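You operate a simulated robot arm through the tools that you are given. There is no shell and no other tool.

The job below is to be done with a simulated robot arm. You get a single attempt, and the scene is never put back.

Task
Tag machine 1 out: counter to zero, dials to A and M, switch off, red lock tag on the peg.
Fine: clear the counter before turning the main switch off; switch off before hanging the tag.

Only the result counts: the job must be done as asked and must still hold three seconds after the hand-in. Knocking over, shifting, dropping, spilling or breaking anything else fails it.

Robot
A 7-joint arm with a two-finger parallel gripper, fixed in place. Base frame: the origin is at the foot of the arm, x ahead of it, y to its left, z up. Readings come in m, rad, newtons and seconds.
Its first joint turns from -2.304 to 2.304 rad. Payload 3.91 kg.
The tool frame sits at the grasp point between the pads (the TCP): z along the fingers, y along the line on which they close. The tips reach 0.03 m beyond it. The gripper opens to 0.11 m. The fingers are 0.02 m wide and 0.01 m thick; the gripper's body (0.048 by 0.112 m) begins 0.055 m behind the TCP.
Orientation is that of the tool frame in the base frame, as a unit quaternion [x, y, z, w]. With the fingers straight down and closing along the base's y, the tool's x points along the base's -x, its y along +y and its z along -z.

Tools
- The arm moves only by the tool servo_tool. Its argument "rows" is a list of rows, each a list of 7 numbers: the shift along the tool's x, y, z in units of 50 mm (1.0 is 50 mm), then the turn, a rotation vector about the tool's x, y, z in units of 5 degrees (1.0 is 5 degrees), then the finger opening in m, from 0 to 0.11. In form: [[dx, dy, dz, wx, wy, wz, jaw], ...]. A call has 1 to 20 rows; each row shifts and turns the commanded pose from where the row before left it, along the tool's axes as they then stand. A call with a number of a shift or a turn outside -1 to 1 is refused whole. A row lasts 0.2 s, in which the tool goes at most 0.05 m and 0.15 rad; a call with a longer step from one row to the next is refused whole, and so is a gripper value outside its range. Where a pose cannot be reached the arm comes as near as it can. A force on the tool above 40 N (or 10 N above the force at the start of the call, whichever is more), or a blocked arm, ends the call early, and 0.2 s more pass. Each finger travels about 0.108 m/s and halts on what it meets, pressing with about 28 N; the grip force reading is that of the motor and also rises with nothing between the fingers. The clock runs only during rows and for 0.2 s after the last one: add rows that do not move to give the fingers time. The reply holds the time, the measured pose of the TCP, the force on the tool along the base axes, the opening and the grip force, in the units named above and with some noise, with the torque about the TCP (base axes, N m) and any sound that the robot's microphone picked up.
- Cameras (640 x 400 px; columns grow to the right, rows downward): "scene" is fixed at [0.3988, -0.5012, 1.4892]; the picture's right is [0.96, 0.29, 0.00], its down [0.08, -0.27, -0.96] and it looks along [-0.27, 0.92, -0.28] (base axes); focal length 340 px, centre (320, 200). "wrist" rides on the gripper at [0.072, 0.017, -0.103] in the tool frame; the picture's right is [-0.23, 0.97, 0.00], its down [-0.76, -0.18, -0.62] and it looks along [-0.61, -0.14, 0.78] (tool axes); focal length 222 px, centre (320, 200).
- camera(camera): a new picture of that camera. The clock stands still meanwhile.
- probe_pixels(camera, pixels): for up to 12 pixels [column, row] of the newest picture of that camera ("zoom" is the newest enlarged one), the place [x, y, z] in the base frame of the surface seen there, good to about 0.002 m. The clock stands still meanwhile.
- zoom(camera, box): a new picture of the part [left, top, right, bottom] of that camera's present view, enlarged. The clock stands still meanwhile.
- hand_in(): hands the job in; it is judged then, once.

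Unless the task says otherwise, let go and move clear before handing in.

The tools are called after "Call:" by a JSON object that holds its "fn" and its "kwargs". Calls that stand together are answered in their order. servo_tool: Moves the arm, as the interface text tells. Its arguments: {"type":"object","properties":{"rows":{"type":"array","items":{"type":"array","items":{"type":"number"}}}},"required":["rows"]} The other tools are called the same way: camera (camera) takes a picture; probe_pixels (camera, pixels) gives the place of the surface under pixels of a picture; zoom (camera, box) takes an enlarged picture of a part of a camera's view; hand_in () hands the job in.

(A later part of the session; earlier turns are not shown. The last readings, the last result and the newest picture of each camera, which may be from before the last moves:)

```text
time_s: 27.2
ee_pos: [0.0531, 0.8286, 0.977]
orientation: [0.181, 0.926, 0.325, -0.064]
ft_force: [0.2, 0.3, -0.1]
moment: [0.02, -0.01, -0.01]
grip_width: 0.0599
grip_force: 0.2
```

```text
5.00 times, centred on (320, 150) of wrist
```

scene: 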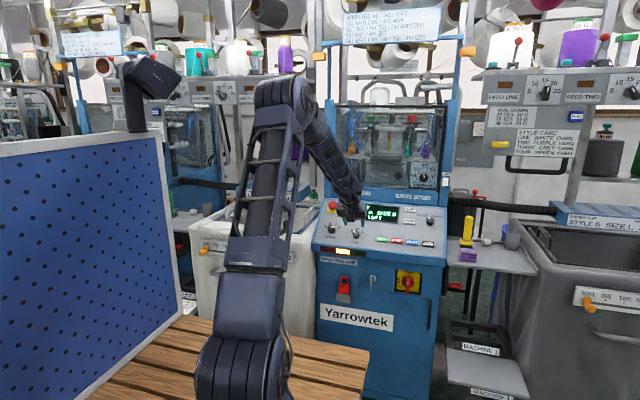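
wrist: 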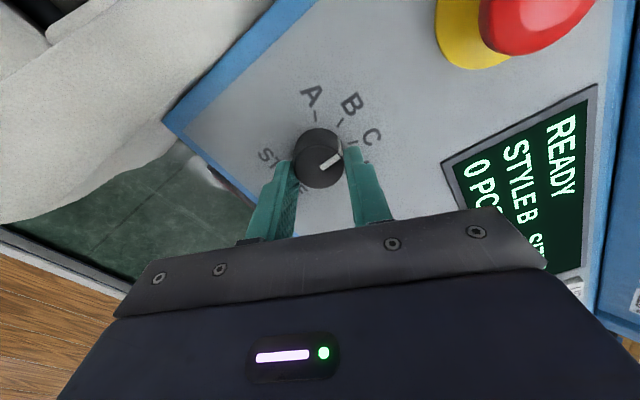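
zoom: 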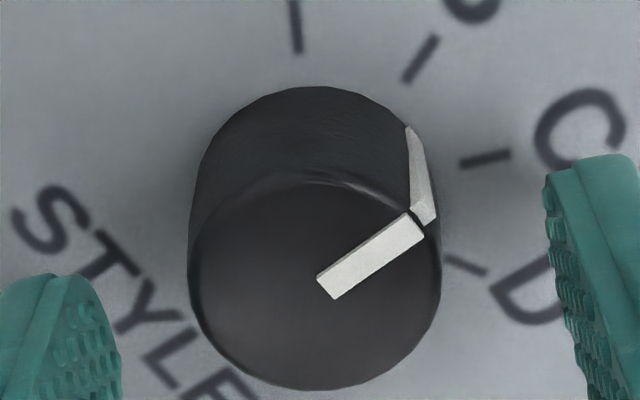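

From the camera model and the tick geometry, the knob axis sits about 4.5 mm toward tool +x and 1.6 mm toward +y of the TCP. I'll recentre, lower 4 mm and regrip.

Call:
{"fn": "servo_tool", "kwargs": {"rows": [[0.045, 0.015, 0.03, 0, 0, 0, 0.06], [0.045, 0.015, 0.03, 0, 0, 0, 0.06], [0, 0, 0, 0, 0, 0, 0.06], [0, 0, 0, 0, 0, 0, 0.06]]}}

Call:
{"fn": "zoom", "kwargs": {"camera": "wrist", "box": [270, 110, 370, 190]}}

```text
time_s: 28.2
ee_pos: [0.05, 0.8341, 0.9773]
orientation: [0.182, 0.926, 0.324, -0.064]
ft_force: [0.1, -0.3, -0.3]
moment: [0.0, -0.02, 0.05]
grip_width: 0.06
grip_force: 0.0
```

```text
5.00 times, centred on (320, 150) of wrist
```

zoom: 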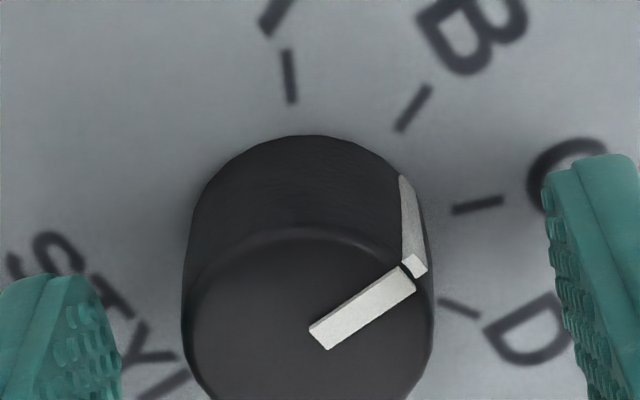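

The knob's top face now centres near zoom (310,335), matching the tool axis to about 1 mm. I'll grip and check the load.

Call:
{"fn": "servo_tool", "kwargs": {"rows": [[0, -0.01, 0, 0, 0, 0, 0.04], [0, 0, 0, 0, 0, 0, 0.0], [0, 0, 0, 0, 0, 0, 0.0]]}}

```text
time_s: 29.0
ee_pos: [0.0484, 0.8337, 0.9749]
orientation: [0.182, 0.926, 0.324, -0.063]
ft_force: [-2.5, -10.2, -2.7]
moment: [-0.26, 0.17, 0.09]
grip_width: 0.0321
grip_force: 44.8
```

The grip is firm with about a 10 N side load. I'll turn the remaining −52° toward A.

Call:
{"fn": "servo_tool", "kwargs": {"rows": [[0, -0.01, 0, 0, 0, -1, 0.0], [0, 0, 0, 0, 0, -1, 0.0], [0, 0, 0, 0, 0, -1, 0.0], [0, 0, 0, 0, 0, -1, 0.0], [0, 0, 0, 0, 0, -1, 0.0], [0, 0, 0, 0, 0, -1, 0.0], [0, 0, 0, 0, 0, -1, 0.0], [0, 0, 0, 0, 0, -1, 0.0], [0, 0, 0, 0, 0, -1, 0.0], [0, 0, 0, 0, 0, -1, 0.0], [0, 0, 0, 0, 0, -0.4, 0.0], [0, 0, 0, 0, 0, 0, 0.0]]}}

Call:
{"fn": "zoom", "kwargs": {"camera": "scene", "box": [310, 185, 438, 265]}}

Call:
{"fn": "camera", "kwargs": {"camera": "wrist"}}

```text
time_s: 31.7
ee_pos: [0.0486, 0.8321, 0.9754]
orientation: [-0.244, 0.912, 0.318, 0.085]
ft_force: [-1.3, -1.3, 1.4]
moment: [0.17, -0.08, -0.03]
grip_width: 0.0324
grip_force: 44.8
stopped in row 12: the force on the tool passed its limit at 40 N (the readings are from after the stop); the commanded pose is now the measured one
```

```text
5.00 times, centred on (374, 225) of scene
```

zoom: 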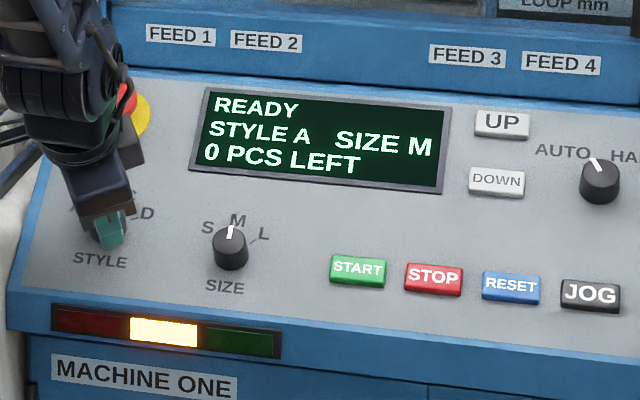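

```text
taken
```

wrist: 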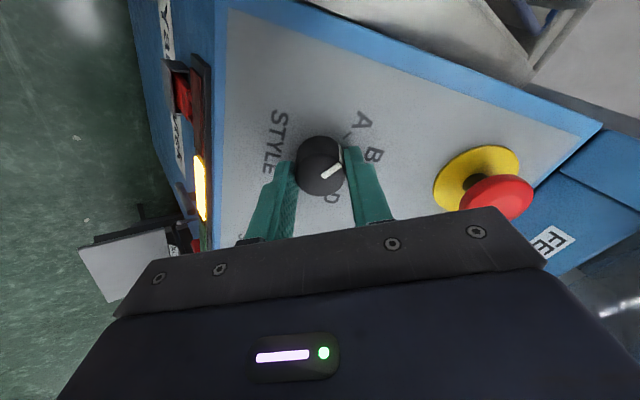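

The display reads STYLE A, SIZE M, 0 PCS LEFT. I'll release, back off straight, and check the pointer.

Call:
{"fn": "servo_tool", "kwargs": {"rows": [[0, 0, 0, 0, 0, 0, 0.06], [0, 0, 0, 0, 0, 0, 0.06], [0, 0, -0.6, 0, 0, 0, 0.06], [0, 0, -0.8, 0, 0, 0, 0.06], [0, 0, -0.8, 0, 0, 0, 0.06], [0, 0, 0, 0, 0, 0, 0.06]]}}

Call:
{"fn": "zoom", "kwargs": {"camera": "scene", "box": [320, 215, 368, 245]}}

Call:
{"fn": "zoom", "kwargs": {"camera": "scene", "box": [310, 185, 438, 265]}}

Call:
{"fn": "camera", "kwargs": {"camera": "scene"}}

```text
time_s: 33.1
ee_pos: [0.0501, 0.764, 1.0579]
orientation: [-0.243, 0.913, 0.317, 0.086]
ft_force: [0.0, 0.5, -0.9]
moment: [0.01, 0.01, -0.04]
grip_width: 0.06
grip_force: 0.0
```

```text
13.33 times, centred on (344, 230) of scene
```

zoom: 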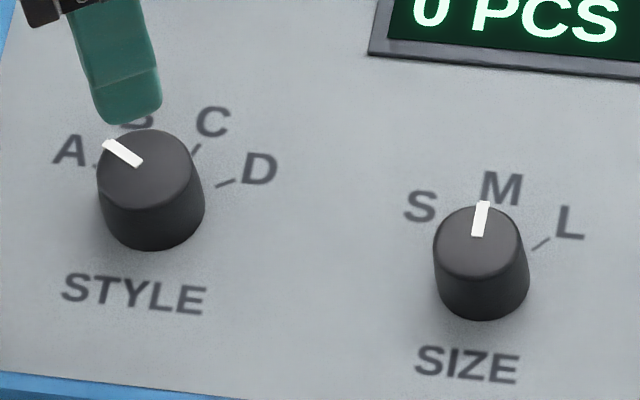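

```text
5.00 times, centred on (374, 225) of scene
```

zoom: 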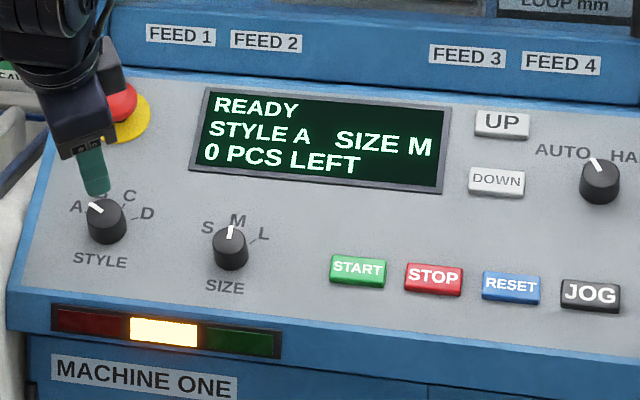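

```text
taken
```

scene: 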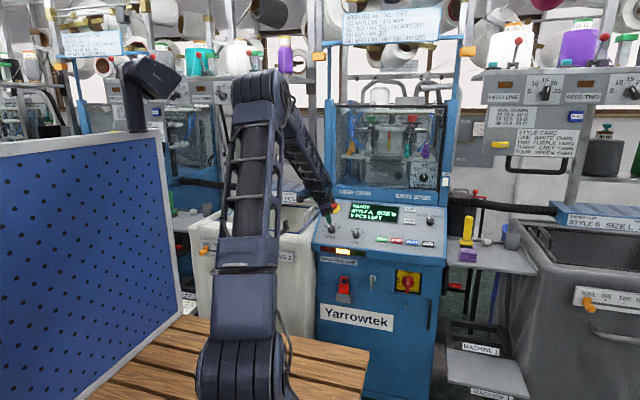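

Both pointers are right, with STYLE at A and SIZE at M, and the display reads 0 PCS LEFT. Next is the main switch: I'll back away and rotate the tool back by +120° toward the horizontal approach pose.

Call:
{"fn": "servo_tool", "kwargs": {"rows": [[0, 0, -0.6, 0, 0, 1, 0.06], [0, 0, -0.6, 0, 0, 1, 0.06], [0, 0, -0.6, 0, 0, 1, 0.06], [0, 0, 0, 0, 0, 1, 0.06], [0, 0, 0, 0, 0, 1, 0.06], [0, 0, 0, 0, 0, 1, 0.06], [0, 0, 0, 0, 0, 1, 0.06], [0, 0, 0, 0, 0, 1, 0.06], [0, 0, 0, 0, 0, 1, 0.06], [0, 0, 0, 0, 0, 1, 0.06], [0, 0, 0, 0, 0, 1, 0.06], [0, 0, 0, 0, 0, 1, 0.06], [0, 0, 0, 0, 0, 1, 0.06], [0, 0, 0, 0, 0, 1, 0.06], [0, 0, 0, 0, 0, 1, 0.06], [0, 0, 0, 0, 0, 1, 0.06], [0, 0, 0, 0, 0, 1, 0.06], [0, 0, 0, 0, 0, 1, 0.06], [0, 0, 0, 0, 0, 1, 0.06], [0, 0, 0, 0, 0, 1, 0.06]]}}

```text
time_s: 37.3
ee_pos: [0.0483, 0.7076, 1.1315]
orientation: [0.543, 0.772, 0.27, -0.19]
ft_force: [-0.2, -0.2, 0.3]
moment: [0.01, 0.0, -0.03]
grip_width: 0.06
grip_force: 0.0
```

Yaw is back to 70°. I'll finish the last 20°, then slide to x≈0.389 while tilting the tool to horizontal.

Call:
{"fn": "servo_tool", "kwargs": {"rows": [[0, 0, 0, 0, 0, 1, 0.06], [0, 0, 0, 0, 0, 1, 0.06], [0, 0, 0, 0, 0, 1, 0.06], [0, 0, 0, 0, 0, 1, 0.06], [0, 0.62, 0, 0, 0.938, 0, 0.06], [0, 0.62, 0, 0, 0.938, 0, 0.06], [0, 0.62, 0, 0, 0.938, 0, 0.06], [0, 0.62, 0, 0, 0.938, 0, 0.06], [0, 0.62, 0, 0, 0.938, 0, 0.06], [0, 0.62, 0, 0, 0.938, 0, 0.06], [0, 0.62, 0, 0, 0.938, 0, 0.06], [0, 0.62, 0, 0, 0.938, 0, 0.06], [0, 0.62, 0, 0, 0.938, 0, 0.06], [0, 0.62, 0, 0, 0.938, 0, 0.06], [0, 0.62, 0, 0, 0.938, 0, 0.06], [0, 0, 0, 0, 0, 0, 0.06]]}}

Call:
{"fn": "camera", "kwargs": {"camera": "scene"}}

Call:
{"fn": "camera", "kwargs": {"camera": "wrist"}}

```text
time_s: 40.7
ee_pos: [0.3912, 0.7079, 1.1333]
orientation: [0.5, 0.498, 0.502, -0.5]
ft_force: [-0.6, -0.4, 0.5]
moment: [-0.02, 0.0, 0.0]
grip_width: 0.06
grip_force: 0.2
```

```text
taken
```

scene: 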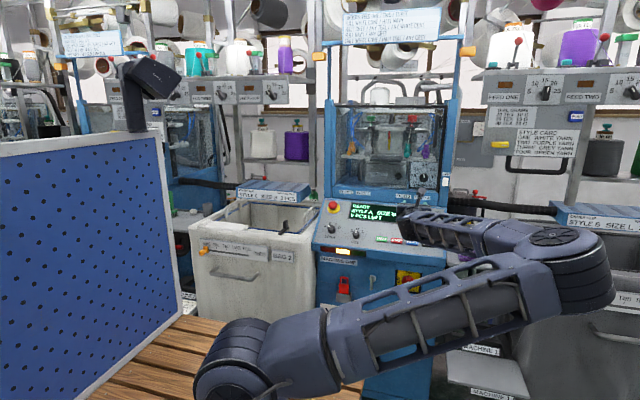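

```text
taken
```

wrist: 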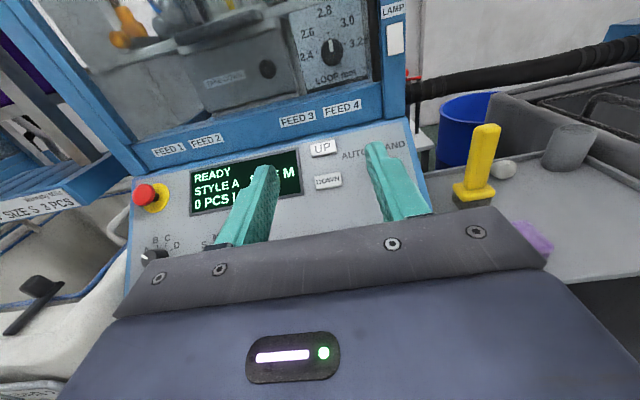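

The tool is horizontal at (0.391, 0.708, 1.133), but the elbow has swung out to the right, to scene (590,260). I'll lower in stages, backing off slightly, while watching that elbow.

Call:
{"fn": "servo_tool", "kwargs": {"rows": [[-0.8, 0, -0.2, 0, 0, 0, 0.05], [-0.8, 0, -0.2, 0, 0, 0, 0.05], [-0.8, 0, -0.2, 0, 0, 0, 0.05], [-0.8, 0, 0, 0, 0, 0, 0.05], [0, 0, 0, 0, 0, 0, 0.05]]}}

Call:
{"fn": "camera", "kwargs": {"camera": "scene"}}

```text
time_s: 41.9
ee_pos: [0.3872, 0.6748, 0.9704]
orientation: [0.501, 0.499, 0.501, -0.499]
ft_force: [0.6, 0.1, -0.4]
moment: [0.02, 0.01, -0.02]
grip_width: 0.05
grip_force: 0.1
```

```text
taken
```

scene: 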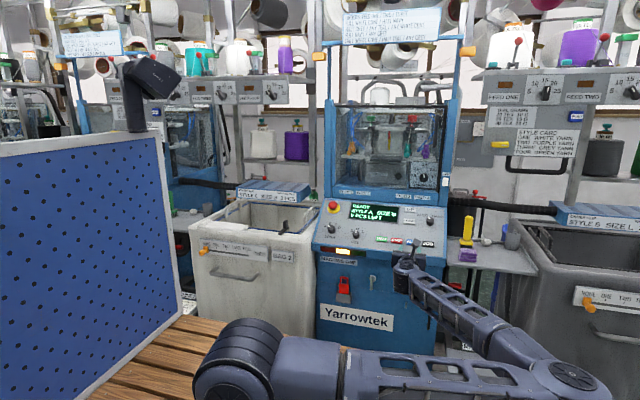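

The elbow is dropping toward scene (572,378). I'll probe its position against the bin and the platform near (485,375).

Call:
{"fn": "probe_pixels", "kwargs": {"camera": "scene", "pixels": [[572, 375], [600, 395], [540, 395], [485, 370], [590, 340], [500, 350], [430, 385], [320, 380], [240, 370], [560, 320], [620, 340], [465, 345]]}}

Call:
{"fn": "camera", "kwargs": {"camera": "wrist"}}

```text
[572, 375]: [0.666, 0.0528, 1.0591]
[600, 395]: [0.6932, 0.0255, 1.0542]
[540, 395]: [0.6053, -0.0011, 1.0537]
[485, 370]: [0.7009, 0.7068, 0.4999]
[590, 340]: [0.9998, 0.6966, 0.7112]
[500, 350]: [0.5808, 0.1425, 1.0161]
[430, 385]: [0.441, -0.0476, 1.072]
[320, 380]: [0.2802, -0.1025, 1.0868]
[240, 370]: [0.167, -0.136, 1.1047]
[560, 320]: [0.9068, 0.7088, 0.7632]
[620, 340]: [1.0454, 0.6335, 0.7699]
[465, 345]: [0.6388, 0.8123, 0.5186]
```

```text
taken
```

wrist: 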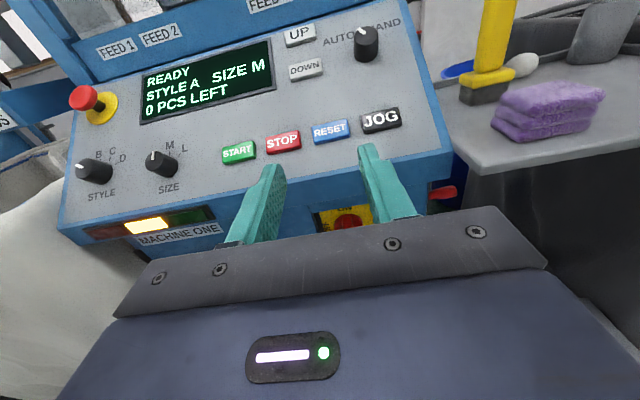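

The elbow is at about (0.67, 0.03, 1.05), well clear of the bins, which start at y≥0.63. I'll continue lowering to switch height, z≈0.748.

Call:
{"fn": "servo_tool", "kwargs": {"rows": [[-0.74, 0, 0, 0, 0, 0, 0.05], [-0.74, 0, 0, 0, 0, 0, 0.05], [-0.74, 0, 0, 0, 0, 0, 0.05], [-0.74, 0, 0, 0, 0, 0, 0.05], [-0.74, 0, 0, 0, 0, 0, 0.05], [-0.74, 0, 0, 0, 0, 0, 0.05], [0, 0, 0, 0, 0, 0, 0.05]]}}

Call:
{"fn": "camera", "kwargs": {"camera": "scene"}}

Call:
{"fn": "camera", "kwargs": {"camera": "wrist"}}

```text
time_s: 43.5
ee_pos: [0.3909, 0.6791, 0.7481]
orientation: [0.501, 0.499, 0.501, -0.5]
ft_force: [-0.4, -0.3, -0.1]
moment: [0.01, 0.01, -0.03]
grip_width: 0.0503
grip_force: 0.1
```

```text
taken
```

scene: 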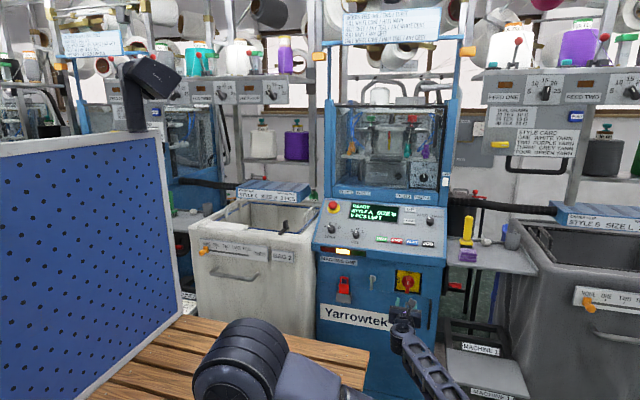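

```text
taken
```

wrist: 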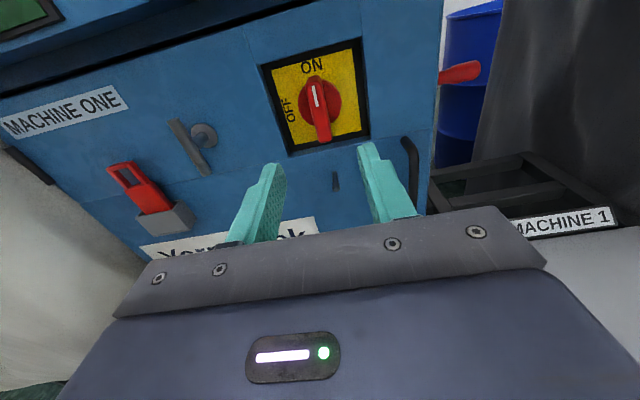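

The tool is now level with the switch, and the wrist view shows it upright at (320,105) with ON at top and OFF at left. I'll zoom and measure the bar precisely.

Call:
{"fn": "zoom", "kwargs": {"camera": "wrist", "box": [250, 30, 390, 160]}}

Call:
{"fn": "zoom", "kwargs": {"camera": "wrist", "box": [290, 65, 350, 155]}}

```text
3.08 times, centred on (320, 95) of wrist
```

zoom: 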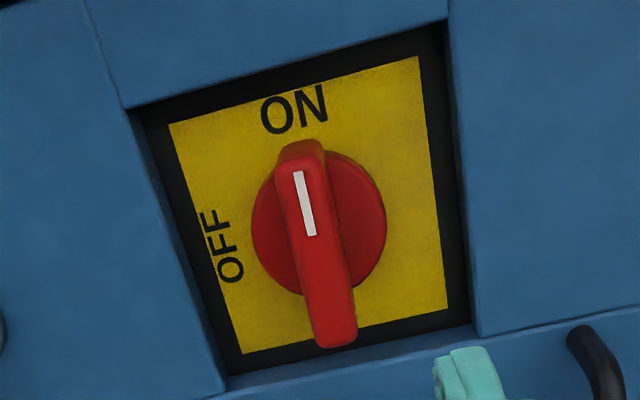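

```text
4.44 times, centred on (320, 110) of wrist
```

zoom: 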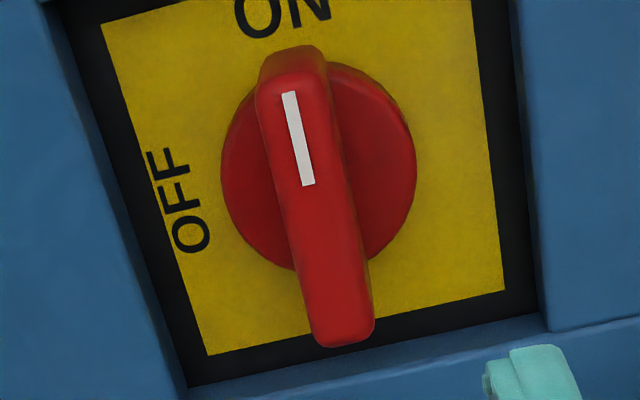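

Call:
{"fn": "probe_pixels", "kwargs": {"camera": "zoom", "pixels": [[290, 90], [305, 190], [320, 220], [340, 330], [265, 90], [325, 90], [305, 250], [362, 250], [240, 170], [405, 200], [300, 65], [340, 343]]}}

```text
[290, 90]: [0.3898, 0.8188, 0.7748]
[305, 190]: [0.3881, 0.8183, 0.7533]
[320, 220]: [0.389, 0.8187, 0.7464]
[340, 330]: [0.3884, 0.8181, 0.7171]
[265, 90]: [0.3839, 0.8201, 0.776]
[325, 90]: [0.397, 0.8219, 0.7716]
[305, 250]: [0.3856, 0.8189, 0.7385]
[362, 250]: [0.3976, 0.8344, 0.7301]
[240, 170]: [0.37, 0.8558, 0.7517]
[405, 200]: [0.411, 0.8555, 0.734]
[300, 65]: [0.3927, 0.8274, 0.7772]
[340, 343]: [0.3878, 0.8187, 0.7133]
```

The bar is centred at (0.3895, front y 0.818, z≈0.746). I'll advance straight in with open jaws so the tips straddle it, stopping 10 mm short of the disc.

Call:
{"fn": "servo_tool", "kwargs": {"rows": [[-0.02, -0.014, 0.6, 0, 0, 0, 0.05], [-0.02, -0.014, 0.6, 0, 0, 0, 0.05], [0, 0, 0.6, 0, 0, 0, 0.05], [0, 0, 0.5, 0, 0, 0, 0.05], [0, 0, 0.36, 0, 0, 0, 0.05], [0, 0, 0, 0, 0, 0, 0.05]]}}

Call:
{"fn": "camera", "kwargs": {"camera": "wrist"}}

Call:
{"fn": "zoom", "kwargs": {"camera": "scene", "box": [370, 255, 450, 325]}}

```text
time_s: 44.9
ee_pos: [0.3894, 0.811, 0.7469]
orientation: [0.501, 0.499, 0.501, -0.499]
ft_force: [-0.2, 0.7, -0.3]
moment: [0.03, -0.01, -0.02]
grip_width: 0.0502
grip_force: 0.1
```

```text
taken
```

wrist: 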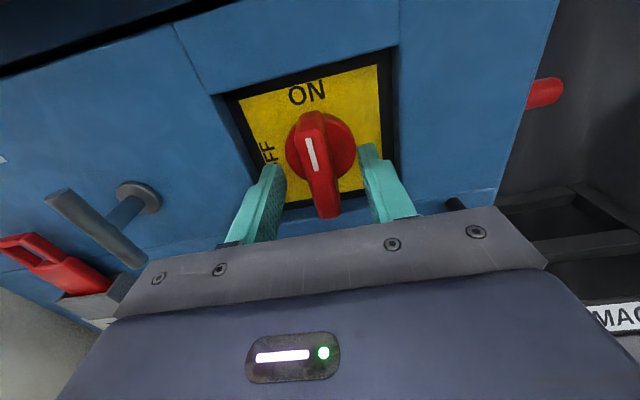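

```text
5.71 times, centred on (410, 290) of scene
```

zoom: 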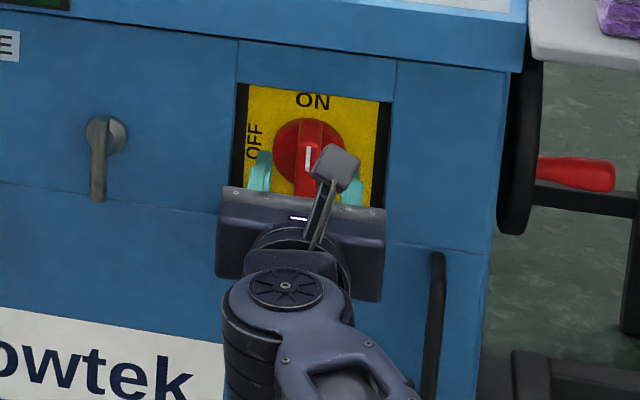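

The fingers straddle the red bar cleanly. I'll close on it and read the load.

Call:
{"fn": "servo_tool", "kwargs": {"rows": [[0, 0, 0.04, 0, 0, 0, 0.03], [0, 0, 0, 0, 0, 0, 0.0], [0, 0, 0, 0, 0, 0, 0.0], [0, 0, 0, 0, 0, 0, 0.0]]}}

```text
time_s: 45.9
ee_pos: [0.3905, 0.8124, 0.748]
orientation: [0.501, 0.499, 0.501, -0.499]
ft_force: [6.7, -1.2, -0.6]
moment: [-0.15, -0.03, 0.32]
grip_width: 0.0168
grip_force: 45.0
```

The bar is gripped (16.8 mm) with a small side load. I'll turn counter-clockwise (−z), 45° first.

Call:
{"fn": "servo_tool", "kwargs": {"rows": [[0, 0, 0, 0, 0, -1, 0.0], [0, 0, 0, 0, 0, -1, 0.0], [0, 0, 0, 0, 0, -1, 0.0], [0, 0, 0, 0, 0, -1, 0.0], [0, 0, 0, 0, 0, -1, 0.0], [0, 0, 0, 0, 0, -1, 0.0], [0, 0, 0, 0, 0, -1, 0.0], [0, 0, 0, 0, 0, -1, 0.0], [0, 0, 0, 0, 0, -1, 0.0]]}}

Call:
{"fn": "zoom", "kwargs": {"camera": "scene", "box": [310, 185, 450, 325]}}

Call:
{"fn": "camera", "kwargs": {"camera": "wrist"}}

```text
time_s: 47.9
ee_pos: [0.3876, 0.8127, 0.7472]
orientation: [0.271, 0.653, 0.653, -0.271]
ft_force: [-10.1, -5.8, -9.9]
moment: [-1.0, 0.02, -0.54]
grip_width: 0.017
grip_force: 45.1
```

```text
2.86 times, centred on (380, 255) of scene
```

zoom: 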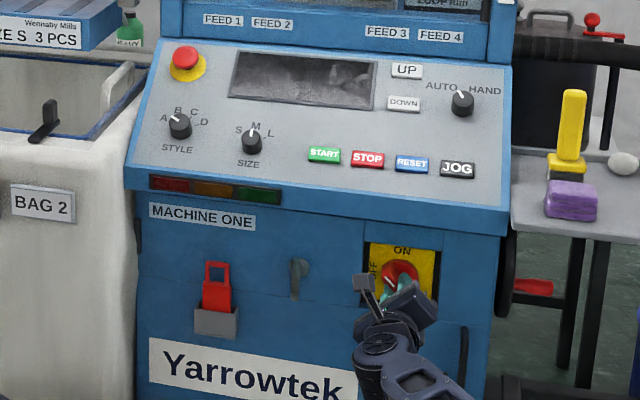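

```text
taken
```

wrist: 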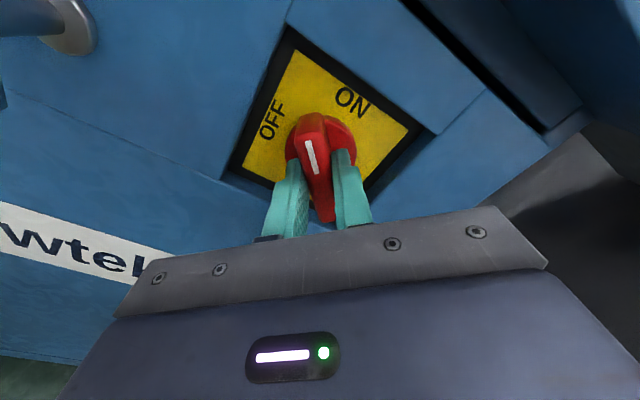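

The display has gone dark, so the switch has already cut power at 45°. I'll carry on the full quarter-turn to OFF, easing 1 mm with the side force.

Call:
{"fn": "servo_tool", "kwargs": {"rows": [[0, -0.015, 0, 0, 0, -1, 0.0], [0, 0, 0, 0, 0, -1, 0.0], [0, 0, 0, 0, 0, -1, 0.0], [0, 0, 0, 0, 0, -1, 0.0], [0, 0, 0, 0, 0, -1, 0.0], [0, 0, 0, 0, 0, -1, 0.0], [0, 0, 0, 0, 0, -1, 0.0], [0, 0, 0, 0, 0, -1, 0.0], [0, 0, 0, 0, 0, -1, 0.0]]}}

Call:
{"fn": "camera", "kwargs": {"camera": "wrist"}}

Call:
{"fn": "zoom", "kwargs": {"camera": "scene", "box": [370, 255, 450, 325]}}

```text
time_s: 49.9
ee_pos: [0.3873, 0.812, 0.7453]
orientation: [0.001, 0.707, 0.707, 0.0]
ft_force: [-12.6, -5.4, -29.6]
moment: [-0.46, 0.11, 1.34]
grip_width: 0.0168
grip_force: 45.0
```

```text
taken
```

wrist: 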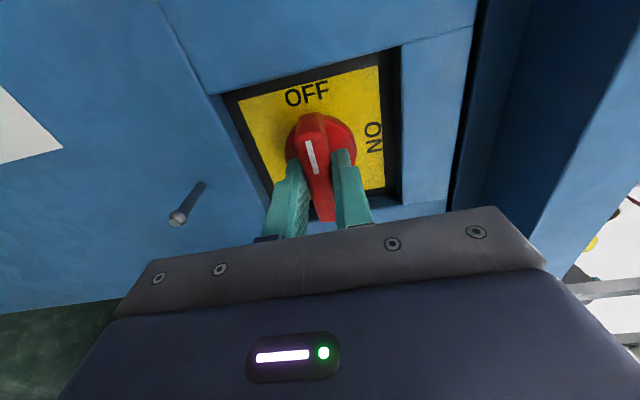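

```text
5.71 times, centred on (410, 290) of scene
```

zoom: 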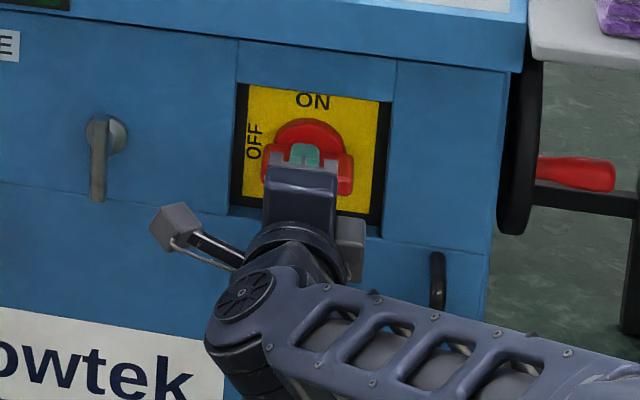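

The white mark now points squarely at OFF. I'll open the fingers and back straight out.

Call:
{"fn": "servo_tool", "kwargs": {"rows": [[0, 0, 0, 0, 0, 0, 0.05], [0, 0, 0, 0, 0, 0, 0.05], [0, 0, -0.5, 0, 0, 0, 0.05], [0, 0, -0.8, 0, 0, 0, 0.05], [0, 0, -0.8, 0, 0, 0, 0.05], [0, 0, -0.8, 0, 0, 0, 0.05], [0, 0, 0, 0, 0, 0, 0.05]]}}

Call:
{"fn": "camera", "kwargs": {"camera": "wrist"}}

Call:
{"fn": "zoom", "kwargs": {"camera": "scene", "box": [310, 185, 450, 325]}}

```text
time_s: 51.5
ee_pos: [0.3868, 0.6684, 0.7452]
orientation: [0.0, 0.707, 0.708, 0.001]
ft_force: [-0.4, -1.2, -0.6]
moment: [0.01, 0.01, 0.01]
grip_width: 0.0499
grip_force: 0.1
```

```text
taken
```

wrist: 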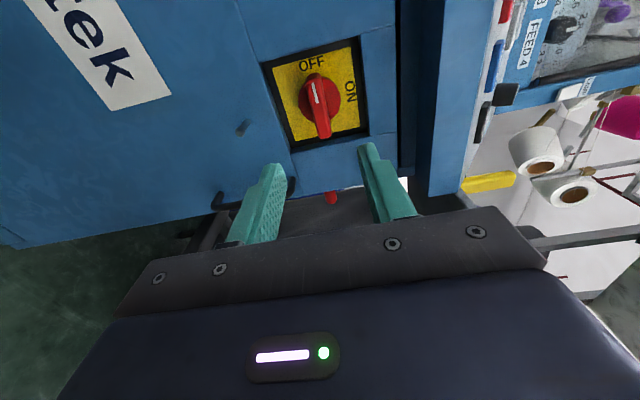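

```text
2.86 times, centred on (380, 255) of scene
```

zoom: 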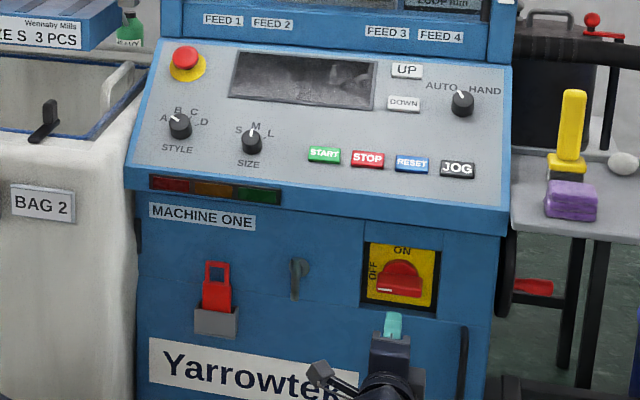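

The switch stays at OFF and everything else is undisturbed. Now I'll rotate the tool back +90° so the fingers close along x, ready for the tag.

Call:
{"fn": "servo_tool", "kwargs": {"rows": [[0, 0, 0, 0, 0, 1, 0.07], [0, 0, 0, 0, 0, 1, 0.07], [0, 0, 0, 0, 0, 1, 0.07], [0, 0, 0, 0, 0, 1, 0.07], [0, 0, 0, 0, 0, 1, 0.07], [0, 0, 0, 0, 0, 1, 0.07], [0, 0, 0, 0, 0, 1, 0.07], [0, 0, 0, 0, 0, 1, 0.07], [0, 0, 0, 0, 0, 1, 0.07], [0, 0, 0, 0, 0, 1, 0.07], [0, 0, 0, 0, 0, 1, 0.07], [0, 0, 0, 0, 0, 1, 0.07], [0, 0, 0, 0, 0, 1, 0.07], [0, 0, 0, 0, 0, 1, 0.07], [0, 0, 0, 0, 0, 1, 0.07], [0, 0, 0, 0, 0, 1, 0.07], [0, 0, 0, 0, 0, 1, 0.07], [0, 0, 0, 0, 0, 1, 0.07], [0, 0, 0, 0, 0, 0, 0.07]]}}

```text
time_s: 55.5
ee_pos: [0.3868, 0.6675, 0.7464]
orientation: [0.501, 0.499, 0.5, -0.5]
ft_force: [-0.7, -0.2, -0.3]
moment: [0.01, 0.0, 0.03]
grip_width: 0.0702
grip_force: 0.1
```

The orientation is restored. I'll slide left to in front of the tag at x≈0.116, z≈0.685.

Call:
{"fn": "servo_tool", "kwargs": {"rows": [[-0.177, -0.774, 0, 0, 0, 0, 0.07], [-0.177, -0.774, 0, 0, 0, 0, 0.07], [-0.177, -0.774, 0, 0, 0, 0, 0.07], [-0.177, -0.774, 0, 0, 0, 0, 0.07], [-0.177, -0.774, 0, 0, 0, 0, 0.07], [-0.177, -0.774, 0, 0, 0, 0, 0.07], [-0.177, -0.774, 0, 0, 0, 0, 0.07], [0, 0, 0, 0, 0, 0, 0.07]]}}

Call:
{"fn": "camera", "kwargs": {"camera": "wrist"}}

Call:
{"fn": "camera", "kwargs": {"camera": "scene"}}

```text
time_s: 57.3
ee_pos: [0.1194, 0.6688, 0.6828]
orientation: [0.5, 0.499, 0.501, -0.5]
ft_force: [-0.1, 0.2, -0.7]
moment: [-0.06, 0.0, -0.01]
grip_width: 0.0701
grip_force: 0.2
```

```text
taken
```

wrist: 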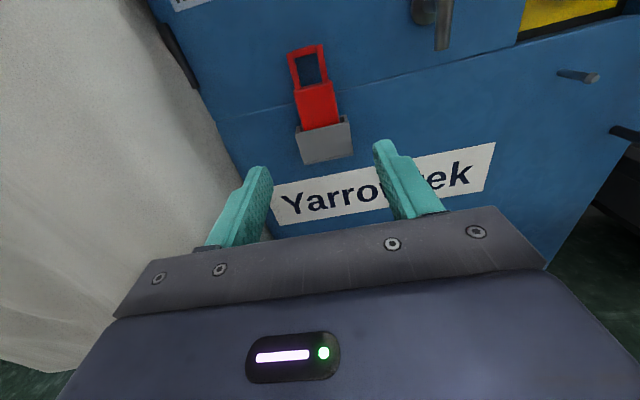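

```text
taken
```

scene: 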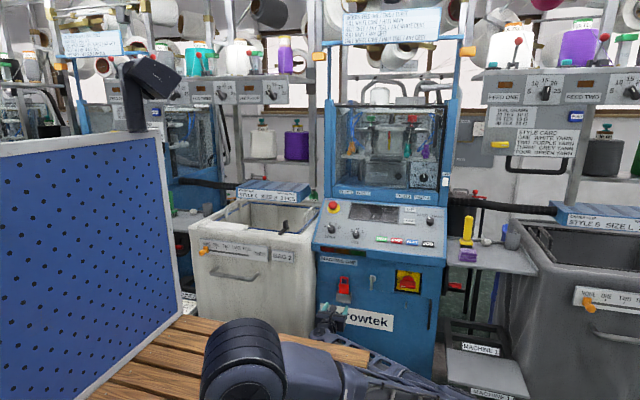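

The tag is straight ahead at (318,95). I'll measure it along with nearby clearances (bag, bench, forearm).

Call:
{"fn": "probe_pixels", "kwargs": {"camera": "scene", "pixels": [[300, 335], [340, 352], [366, 360], [420, 375], [390, 365], [332, 325], [325, 312], [300, 300], [312, 260], [360, 385], [440, 392], [310, 330]]}}

Call:
{"fn": "zoom", "kwargs": {"camera": "wrist", "box": [260, 30, 380, 180]}}

```text
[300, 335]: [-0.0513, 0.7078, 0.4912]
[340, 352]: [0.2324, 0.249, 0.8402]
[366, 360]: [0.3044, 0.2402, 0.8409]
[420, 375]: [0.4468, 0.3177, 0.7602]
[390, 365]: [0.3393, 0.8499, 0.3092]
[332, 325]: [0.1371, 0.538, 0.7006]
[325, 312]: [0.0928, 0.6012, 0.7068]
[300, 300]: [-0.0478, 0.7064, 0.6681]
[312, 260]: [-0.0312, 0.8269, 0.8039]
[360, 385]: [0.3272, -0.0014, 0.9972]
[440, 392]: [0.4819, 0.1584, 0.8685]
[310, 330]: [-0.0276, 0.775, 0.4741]
```

```text
2.67 times, centred on (320, 105) of wrist
```

zoom: 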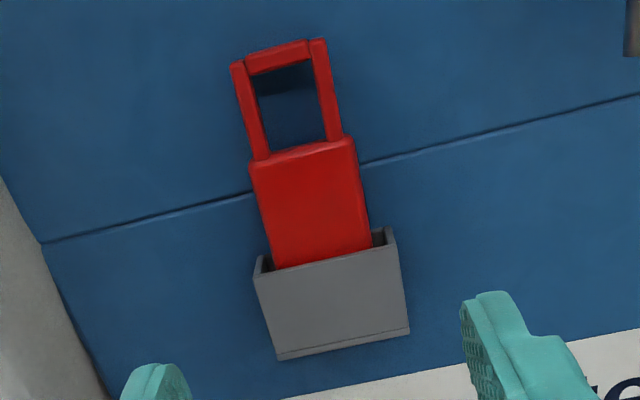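

The forearm clears the bench corner (0.31, 0.25, 0.84) by a good margin, and the bag is at x<−0.02. I'll probe the tag's edges in this wrist zoom.

Call:
{"fn": "probe_pixels", "kwargs": {"camera": "zoom", "pixels": [[262, 205], [356, 190], [310, 200], [305, 155], [280, 52], [248, 100], [325, 85], [290, 95], [320, 250], [330, 290], [262, 270], [392, 240]]}}

Call:
{"fn": "probe_pixels", "kwargs": {"camera": "zoom", "pixels": [[268, 240], [362, 225], [300, 148], [285, 140], [285, 65], [262, 120], [322, 110], [310, 180], [250, 168], [352, 145], [315, 262], [385, 232]]}}

```text
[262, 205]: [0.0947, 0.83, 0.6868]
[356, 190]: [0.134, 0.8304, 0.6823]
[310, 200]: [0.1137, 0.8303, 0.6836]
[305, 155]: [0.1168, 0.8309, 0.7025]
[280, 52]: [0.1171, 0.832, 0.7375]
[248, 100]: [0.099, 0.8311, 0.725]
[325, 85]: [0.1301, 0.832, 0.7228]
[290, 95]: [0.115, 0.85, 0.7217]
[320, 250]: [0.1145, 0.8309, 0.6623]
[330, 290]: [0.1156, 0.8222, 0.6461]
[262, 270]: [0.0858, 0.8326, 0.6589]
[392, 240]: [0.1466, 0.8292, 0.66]
```

```text
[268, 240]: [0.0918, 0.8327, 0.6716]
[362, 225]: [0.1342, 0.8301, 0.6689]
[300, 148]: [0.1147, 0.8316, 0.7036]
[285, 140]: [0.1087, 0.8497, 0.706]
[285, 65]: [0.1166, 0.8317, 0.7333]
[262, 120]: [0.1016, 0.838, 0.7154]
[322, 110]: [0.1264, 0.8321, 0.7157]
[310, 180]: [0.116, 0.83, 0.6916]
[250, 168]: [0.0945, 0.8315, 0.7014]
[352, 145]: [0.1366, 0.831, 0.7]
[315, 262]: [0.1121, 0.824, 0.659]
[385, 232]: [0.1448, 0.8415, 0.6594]
```

The tag is centred at x≈0.115 with its front at y≈0.830, its top shoulder at z 0.704 and the loop window at z 0.705–0.733. I'll advance to just in front of it with the jaws 70 mm open and check alignment.

Call:
{"fn": "servo_tool", "kwargs": {"rows": [[0.024, -0.042, 0.6, 0, 0, 0, 0.07], [0, -0.042, 0.6, 0, 0, 0, 0.07], [0, 0, 0.6, 0, 0, 0, 0.07], [0, 0, 0.5, 0, 0, 0, 0.07], [0, 0, 0, 0, 0, 0, 0.07]]}}

Call:
{"fn": "camera", "kwargs": {"camera": "wrist"}}

Call:
{"fn": "zoom", "kwargs": {"camera": "scene", "box": [310, 260, 390, 330]}}

```text
time_s: 58.5
ee_pos: [0.1148, 0.7821, 0.6859]
orientation: [0.5, 0.499, 0.5, -0.5]
ft_force: [0.0, -0.3, -0.1]
moment: [-0.03, 0.03, -0.03]
grip_width: 0.0698
grip_force: 0.0
```

```text
taken
```

wrist: 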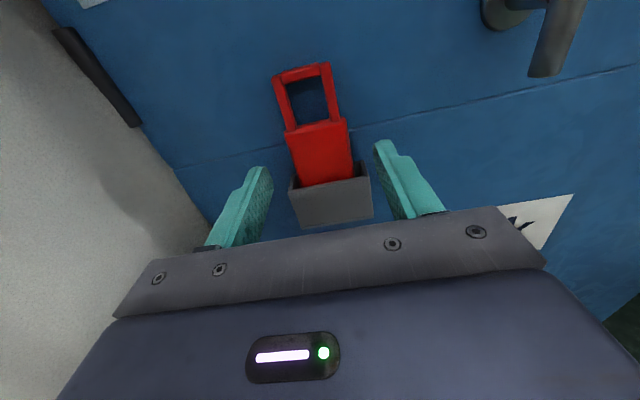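

```text
5.71 times, centred on (350, 295) of scene
```

zoom: 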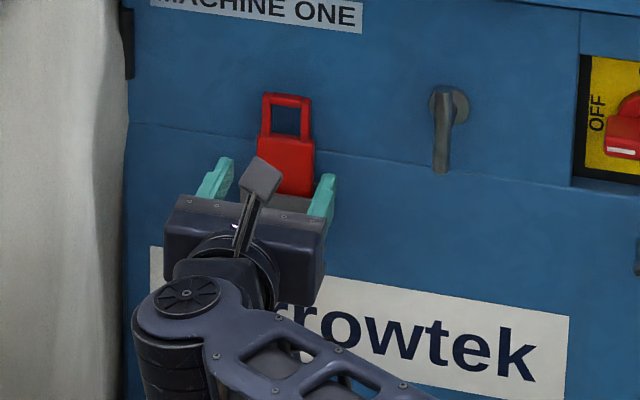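

The tag is centred between the fingers. I'll move in 32 mm, so the tips stop about 4 mm short of the face, and close on the tag body.

Call:
{"fn": "servo_tool", "kwargs": {"rows": [[0, 0, 0.32, 0, 0, 0, 0.07], [0, 0, 0.32, 0, 0, 0, 0.07], [0, 0, 0, 0, 0, 0, 0.07], [0, 0, 0, 0, 0, 0, 0.055]]}}

Call:
{"fn": "camera", "kwargs": {"camera": "wrist"}}

```text
time_s: 59.5
ee_pos: [0.1148, 0.8135, 0.6868]
orientation: [0.5, 0.499, 0.501, -0.5]
ft_force: [-0.2, -0.1, -0.2]
moment: [0.03, -0.01, 0.04]
grip_width: 0.0549
grip_force: 0.1
```

```text
taken
```

wrist: 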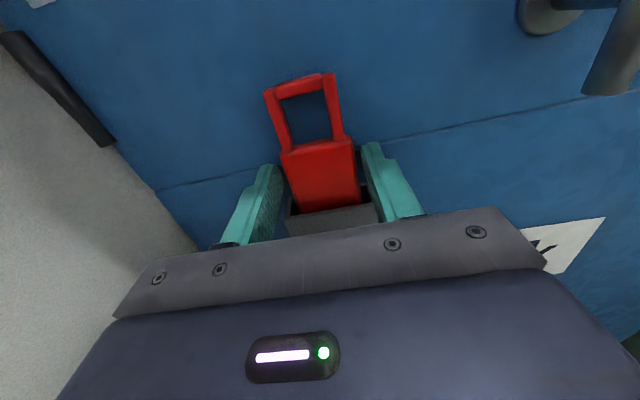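

The fingers flank the tag body evenly. Closing now.

Call:
{"fn": "servo_tool", "kwargs": {"rows": [[0, 0, 0, 0, 0, 0, 0.045], [0, 0, 0, 0, 0, 0, 0.035], [0, 0, 0, 0, 0, 0, 0.03], [0, 0, 0, 0, 0, 0, 0.03]]}}

Call:
{"fn": "camera", "kwargs": {"camera": "wrist"}}

```text
time_s: 60.5
ee_pos: [0.1138, 0.8141, 0.6865]
orientation: [0.5, 0.499, 0.501, -0.5]
ft_force: [-0.3, -0.6, 0.5]
moment: [0.0, -0.02, -0.02]
grip_width: 0.0447
grip_force: 27.8
```

```text
taken
```

wrist: 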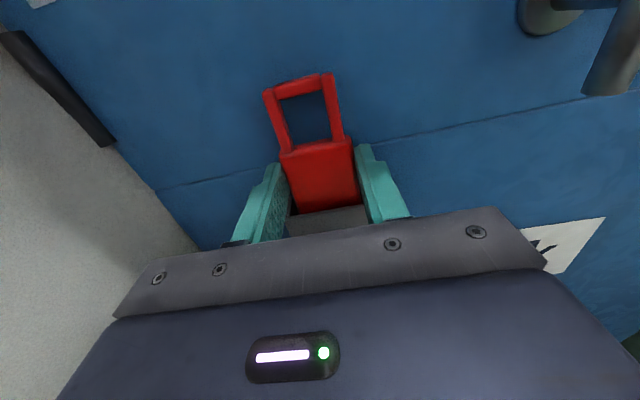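

The tag is gripped (44.7 mm, 28 N). I'll lift it straight up out of the holder.

Call:
{"fn": "servo_tool", "kwargs": {"rows": [[0.2, 0, 0, 0, 0, 0, 0.03], [0.3, 0, 0, 0, 0, 0, 0.03], [0.3, 0, 0, 0, 0, 0, 0.03], [0.3, 0, 0, 0, 0, 0, 0.03], [0.3, 0, 0, 0, 0, 0, 0.03], [0, 0, 0, 0, 0, 0, 0.03]]}}

Call:
{"fn": "camera", "kwargs": {"camera": "wrist"}}

Call:
{"fn": "zoom", "kwargs": {"camera": "scene", "box": [310, 250, 390, 320]}}

```text
time_s: 61.9
ee_pos: [0.1138, 0.8139, 0.755]
orientation: [0.501, 0.499, 0.501, -0.5]
ft_force: [0.1, -0.1, -0.4]
moment: [-0.01, 0.0, -0.02]
grip_width: 0.0448
grip_force: 28.6
```

```text
taken
```

wrist: 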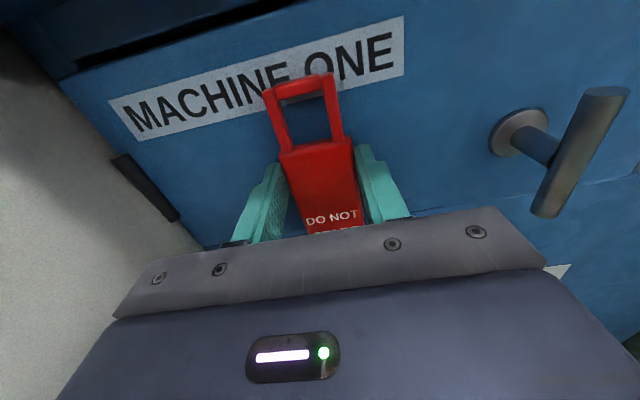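

```text
5.71 times, centred on (350, 285) of scene
```

zoom: 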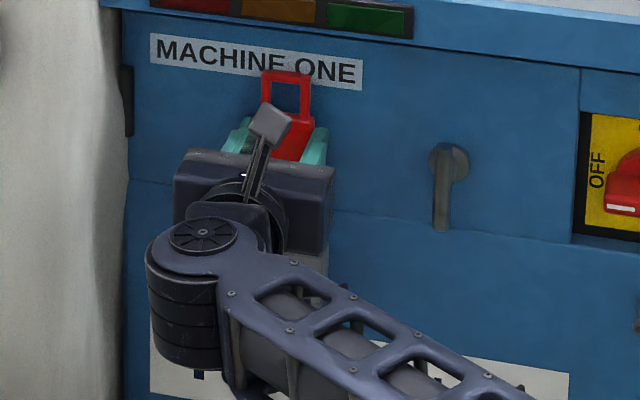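

The tag is free of the holder and upright in the grip. I'll pull back from the face, then move across to in front of the peg with the loop window at peg height.

Call:
{"fn": "servo_tool", "kwargs": {"rows": [[0, 0, -0.5, 0, 0, 0, 0.03], [0, 0, -0.6, 0, 0, 0, 0.03], [0, 0, -0.6, 0, 0, 0, 0.03], [0, 0, -0.6, 0, 0, 0, 0.03], [0, 0.6, 0, 0, 0, 0, 0.03], [0, 0.6, 0, 0, 0, 0, 0.03], [-0.34, 0.6, 0, 0, 0, 0, 0.03], [-0.34, 0.6, 0, 0, 0, 0, 0.03], [-0.34, 0.6, 0, 0, 0, 0, 0.03], [-0.34, 0.6, 0, 0, 0, 0, 0.03], [-0.34, 0.6, 0, 0, 0, 0, 0.03], [-0.34, 0.6, 0, 0, 0, 0, 0.03], [-0.34, 0.6, 0, 0, 0, 0, 0.03], [-0.28, 0.1, 0, 0, 0, 0, 0.03], [0, 0, 0, 0, 0, 0, 0.03]]}}

Call:
{"fn": "camera", "kwargs": {"camera": "wrist"}}

Call:
{"fn": "camera", "kwargs": {"camera": "scene"}}

```text
time_s: 65.1
ee_pos: [0.3884, 0.6996, 0.6243]
orientation: [-0.5, -0.499, -0.501, 0.501]
ft_force: [-0.5, -0.2, -1.0]
moment: [-0.02, 0.0, -0.01]
grip_width: 0.0448
grip_force: 28.0
```

```text
taken
```

wrist: 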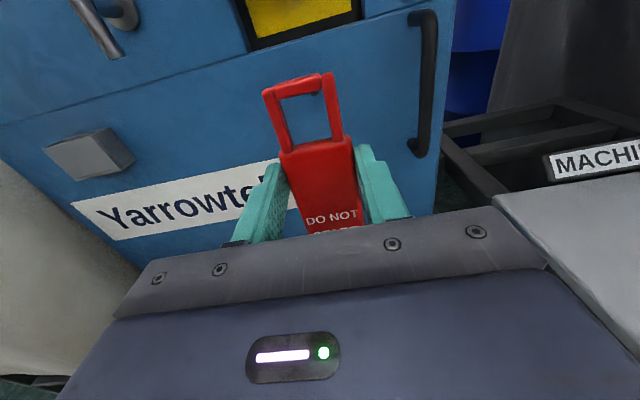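

```text
taken
```

scene: 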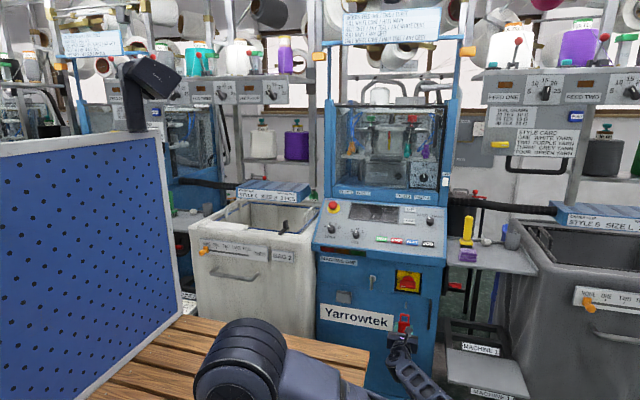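

The tag is in front of the machine near the peg, and the peg tip seems to show at (315,93) near the loop's top. I'll zoom and probe loop and peg.

Call:
{"fn": "zoom", "kwargs": {"camera": "wrist", "box": [250, 60, 370, 160]}}

Call:
{"fn": "probe_pixels", "kwargs": {"camera": "zoom", "pixels": [[345, 170], [350, 165], [340, 175], [200, 190], [420, 150], [270, 95], [310, 330], [310, 400], [250, 250], [400, 200], [300, 120], [330, 380]]}}

Call:
{"fn": "zoom", "kwargs": {"camera": "scene", "box": [380, 275, 440, 335]}}

```text
4.00 times, centred on (310, 110) of wrist
```

zoom: 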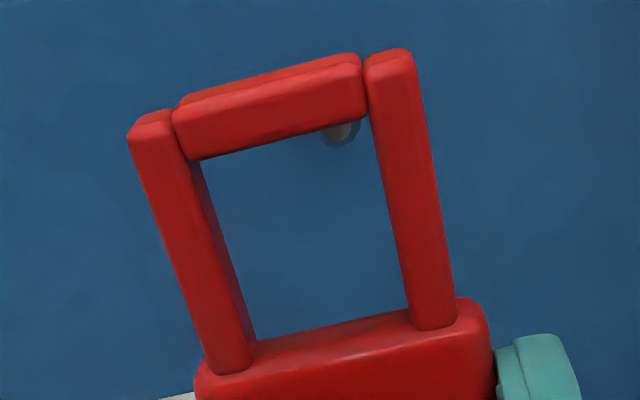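

```text
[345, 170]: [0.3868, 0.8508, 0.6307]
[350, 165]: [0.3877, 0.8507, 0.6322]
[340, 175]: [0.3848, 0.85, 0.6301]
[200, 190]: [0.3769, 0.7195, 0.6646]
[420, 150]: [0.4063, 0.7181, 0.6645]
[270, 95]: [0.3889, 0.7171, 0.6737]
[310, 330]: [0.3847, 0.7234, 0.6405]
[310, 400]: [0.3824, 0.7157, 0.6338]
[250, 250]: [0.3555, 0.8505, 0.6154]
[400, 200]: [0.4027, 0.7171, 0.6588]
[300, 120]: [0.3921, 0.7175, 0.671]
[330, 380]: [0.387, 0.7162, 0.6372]
```

```text
6.67 times, centred on (410, 305) of scene
```

zoom: 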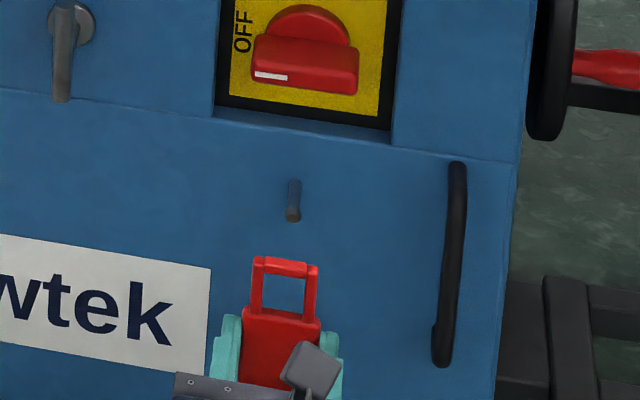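

The loop window spans x≈0.378–0.402 and z≈0.640–0.667, centred on the peg at (0.389, 0.6545). I'll advance to just short of the peg tip and check.

Call:
{"fn": "servo_tool", "kwargs": {"rows": [[0, 0, 0.5, 0, 0, 0, 0.03], [0, 0, 0.5, 0, 0, 0, 0.03], [0, 0, 0.46, 0, 0, 0, 0.03], [0, 0, 0, 0, 0, 0, 0.03]]}}

Call:
{"fn": "zoom", "kwargs": {"camera": "wrist", "box": [250, 60, 370, 160]}}

Call:
{"fn": "zoom", "kwargs": {"camera": "scene", "box": [390, 285, 430, 320]}}

```text
time_s: 66.1
ee_pos: [0.3889, 0.7726, 0.6216]
orientation: [0.5, 0.499, 0.501, -0.5]
ft_force: [0.7, -0.3, -0.4]
moment: [0.01, -0.01, -0.01]
grip_width: 0.0448
grip_force: 28.3
```

```text
4.00 times, centred on (310, 110) of wrist
```

zoom: 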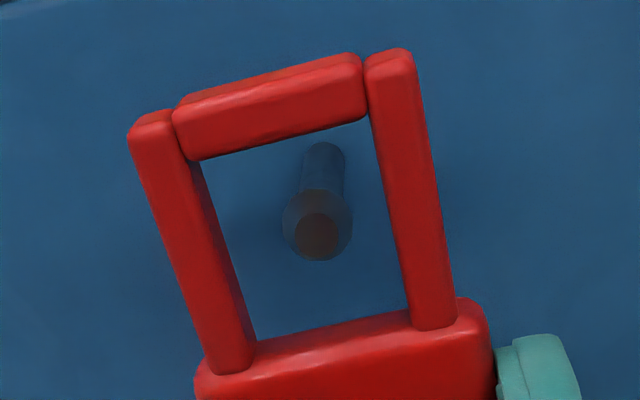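

```text
11.43 times, centred on (410, 302) of scene
```

zoom: 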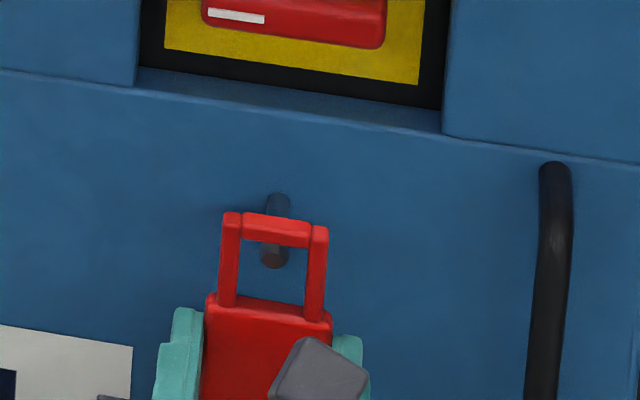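

The peg head sits inside the loop window at zoom (317,228). I'll lower 2 mm and thread the loop onto the peg, past the head and short of the face.

Call:
{"fn": "servo_tool", "kwargs": {"rows": [[-0.04, 0, 0.18, 0, 0, 0, 0.03], [0, 0, 0.18, 0, 0, 0, 0.03], [0, 0, 0.18, 0, 0, 0, 0.03], [0, 0, 0.18, 0, 0, 0, 0.03], [0, 0, 0, 0, 0, 0, 0.03]]}}

Call:
{"fn": "zoom", "kwargs": {"camera": "wrist", "box": [250, 60, 370, 160]}}

Call:
{"fn": "zoom", "kwargs": {"camera": "scene", "box": [390, 285, 430, 320]}}

```text
time_s: 67.3
ee_pos: [0.3887, 0.8089, 0.6215]
orientation: [0.5, 0.499, 0.501, -0.5]
ft_force: [0.5, -1.1, -0.3]
moment: [0.01, 0.01, -0.01]
grip_width: 0.045
grip_force: 27.3
```

```text
4.00 times, centred on (310, 110) of wrist
```

zoom: 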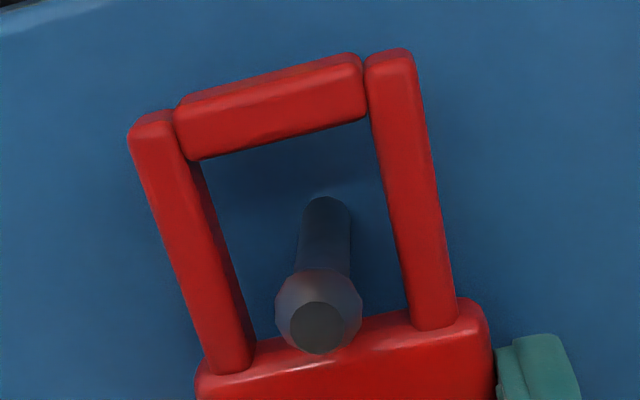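

```text
11.43 times, centred on (410, 302) of scene
```

zoom: 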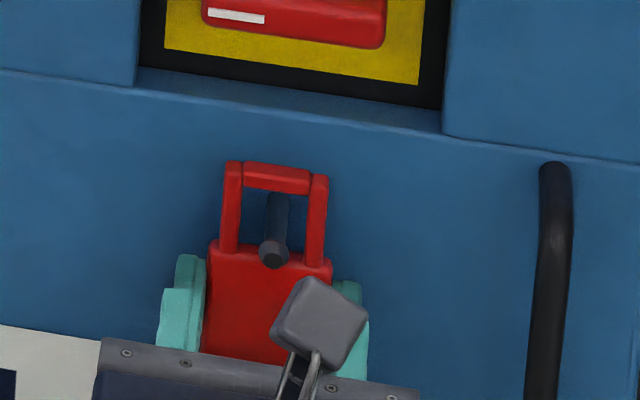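

The peg shaft passes through the loop with its head in front of the tag. I'll lower gently until the loop's top bar rests on the shaft, watching the vertical force.

Call:
{"fn": "servo_tool", "kwargs": {"rows": [[-0.03, 0, 0, 0, 0, 0, 0.03], [-0.03, 0, 0, 0, 0, 0, 0.03], [-0.03, 0, 0, 0, 0, 0, 0.03], [-0.03, 0, 0, 0, 0, 0, 0.03], [0, 0, 0, 0, 0, 0, 0.03]]}}

Call:
{"fn": "zoom", "kwargs": {"camera": "wrist", "box": [250, 60, 370, 160]}}

Call:
{"fn": "probe_pixels", "kwargs": {"camera": "zoom", "pixels": [[317, 300], [320, 330], [270, 120], [190, 200], [420, 200], [325, 230], [310, 130], [350, 380], [345, 110], [250, 200], [300, 370], [100, 200]]}}

```text
time_s: 68.5
ee_pos: [0.3894, 0.8081, 0.6155]
orientation: [0.5, 0.499, 0.501, -0.5]
ft_force: [-0.4, -1.1, 0.1]
moment: [-0.01, 0.01, 0.02]
grip_width: 0.045
grip_force: 28.2
```

```text
4.00 times, centred on (310, 110) of wrist
```

zoom: 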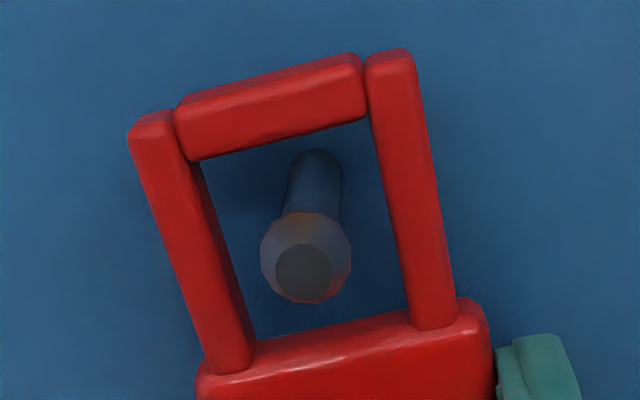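

```text
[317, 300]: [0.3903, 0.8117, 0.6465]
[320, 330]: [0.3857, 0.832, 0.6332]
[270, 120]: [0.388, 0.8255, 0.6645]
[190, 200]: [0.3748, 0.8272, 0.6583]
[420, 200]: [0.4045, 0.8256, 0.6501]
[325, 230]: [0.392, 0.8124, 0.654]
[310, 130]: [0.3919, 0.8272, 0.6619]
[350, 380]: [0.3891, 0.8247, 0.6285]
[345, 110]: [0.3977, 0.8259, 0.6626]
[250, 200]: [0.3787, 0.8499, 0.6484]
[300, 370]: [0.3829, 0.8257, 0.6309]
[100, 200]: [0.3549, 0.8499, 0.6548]
```

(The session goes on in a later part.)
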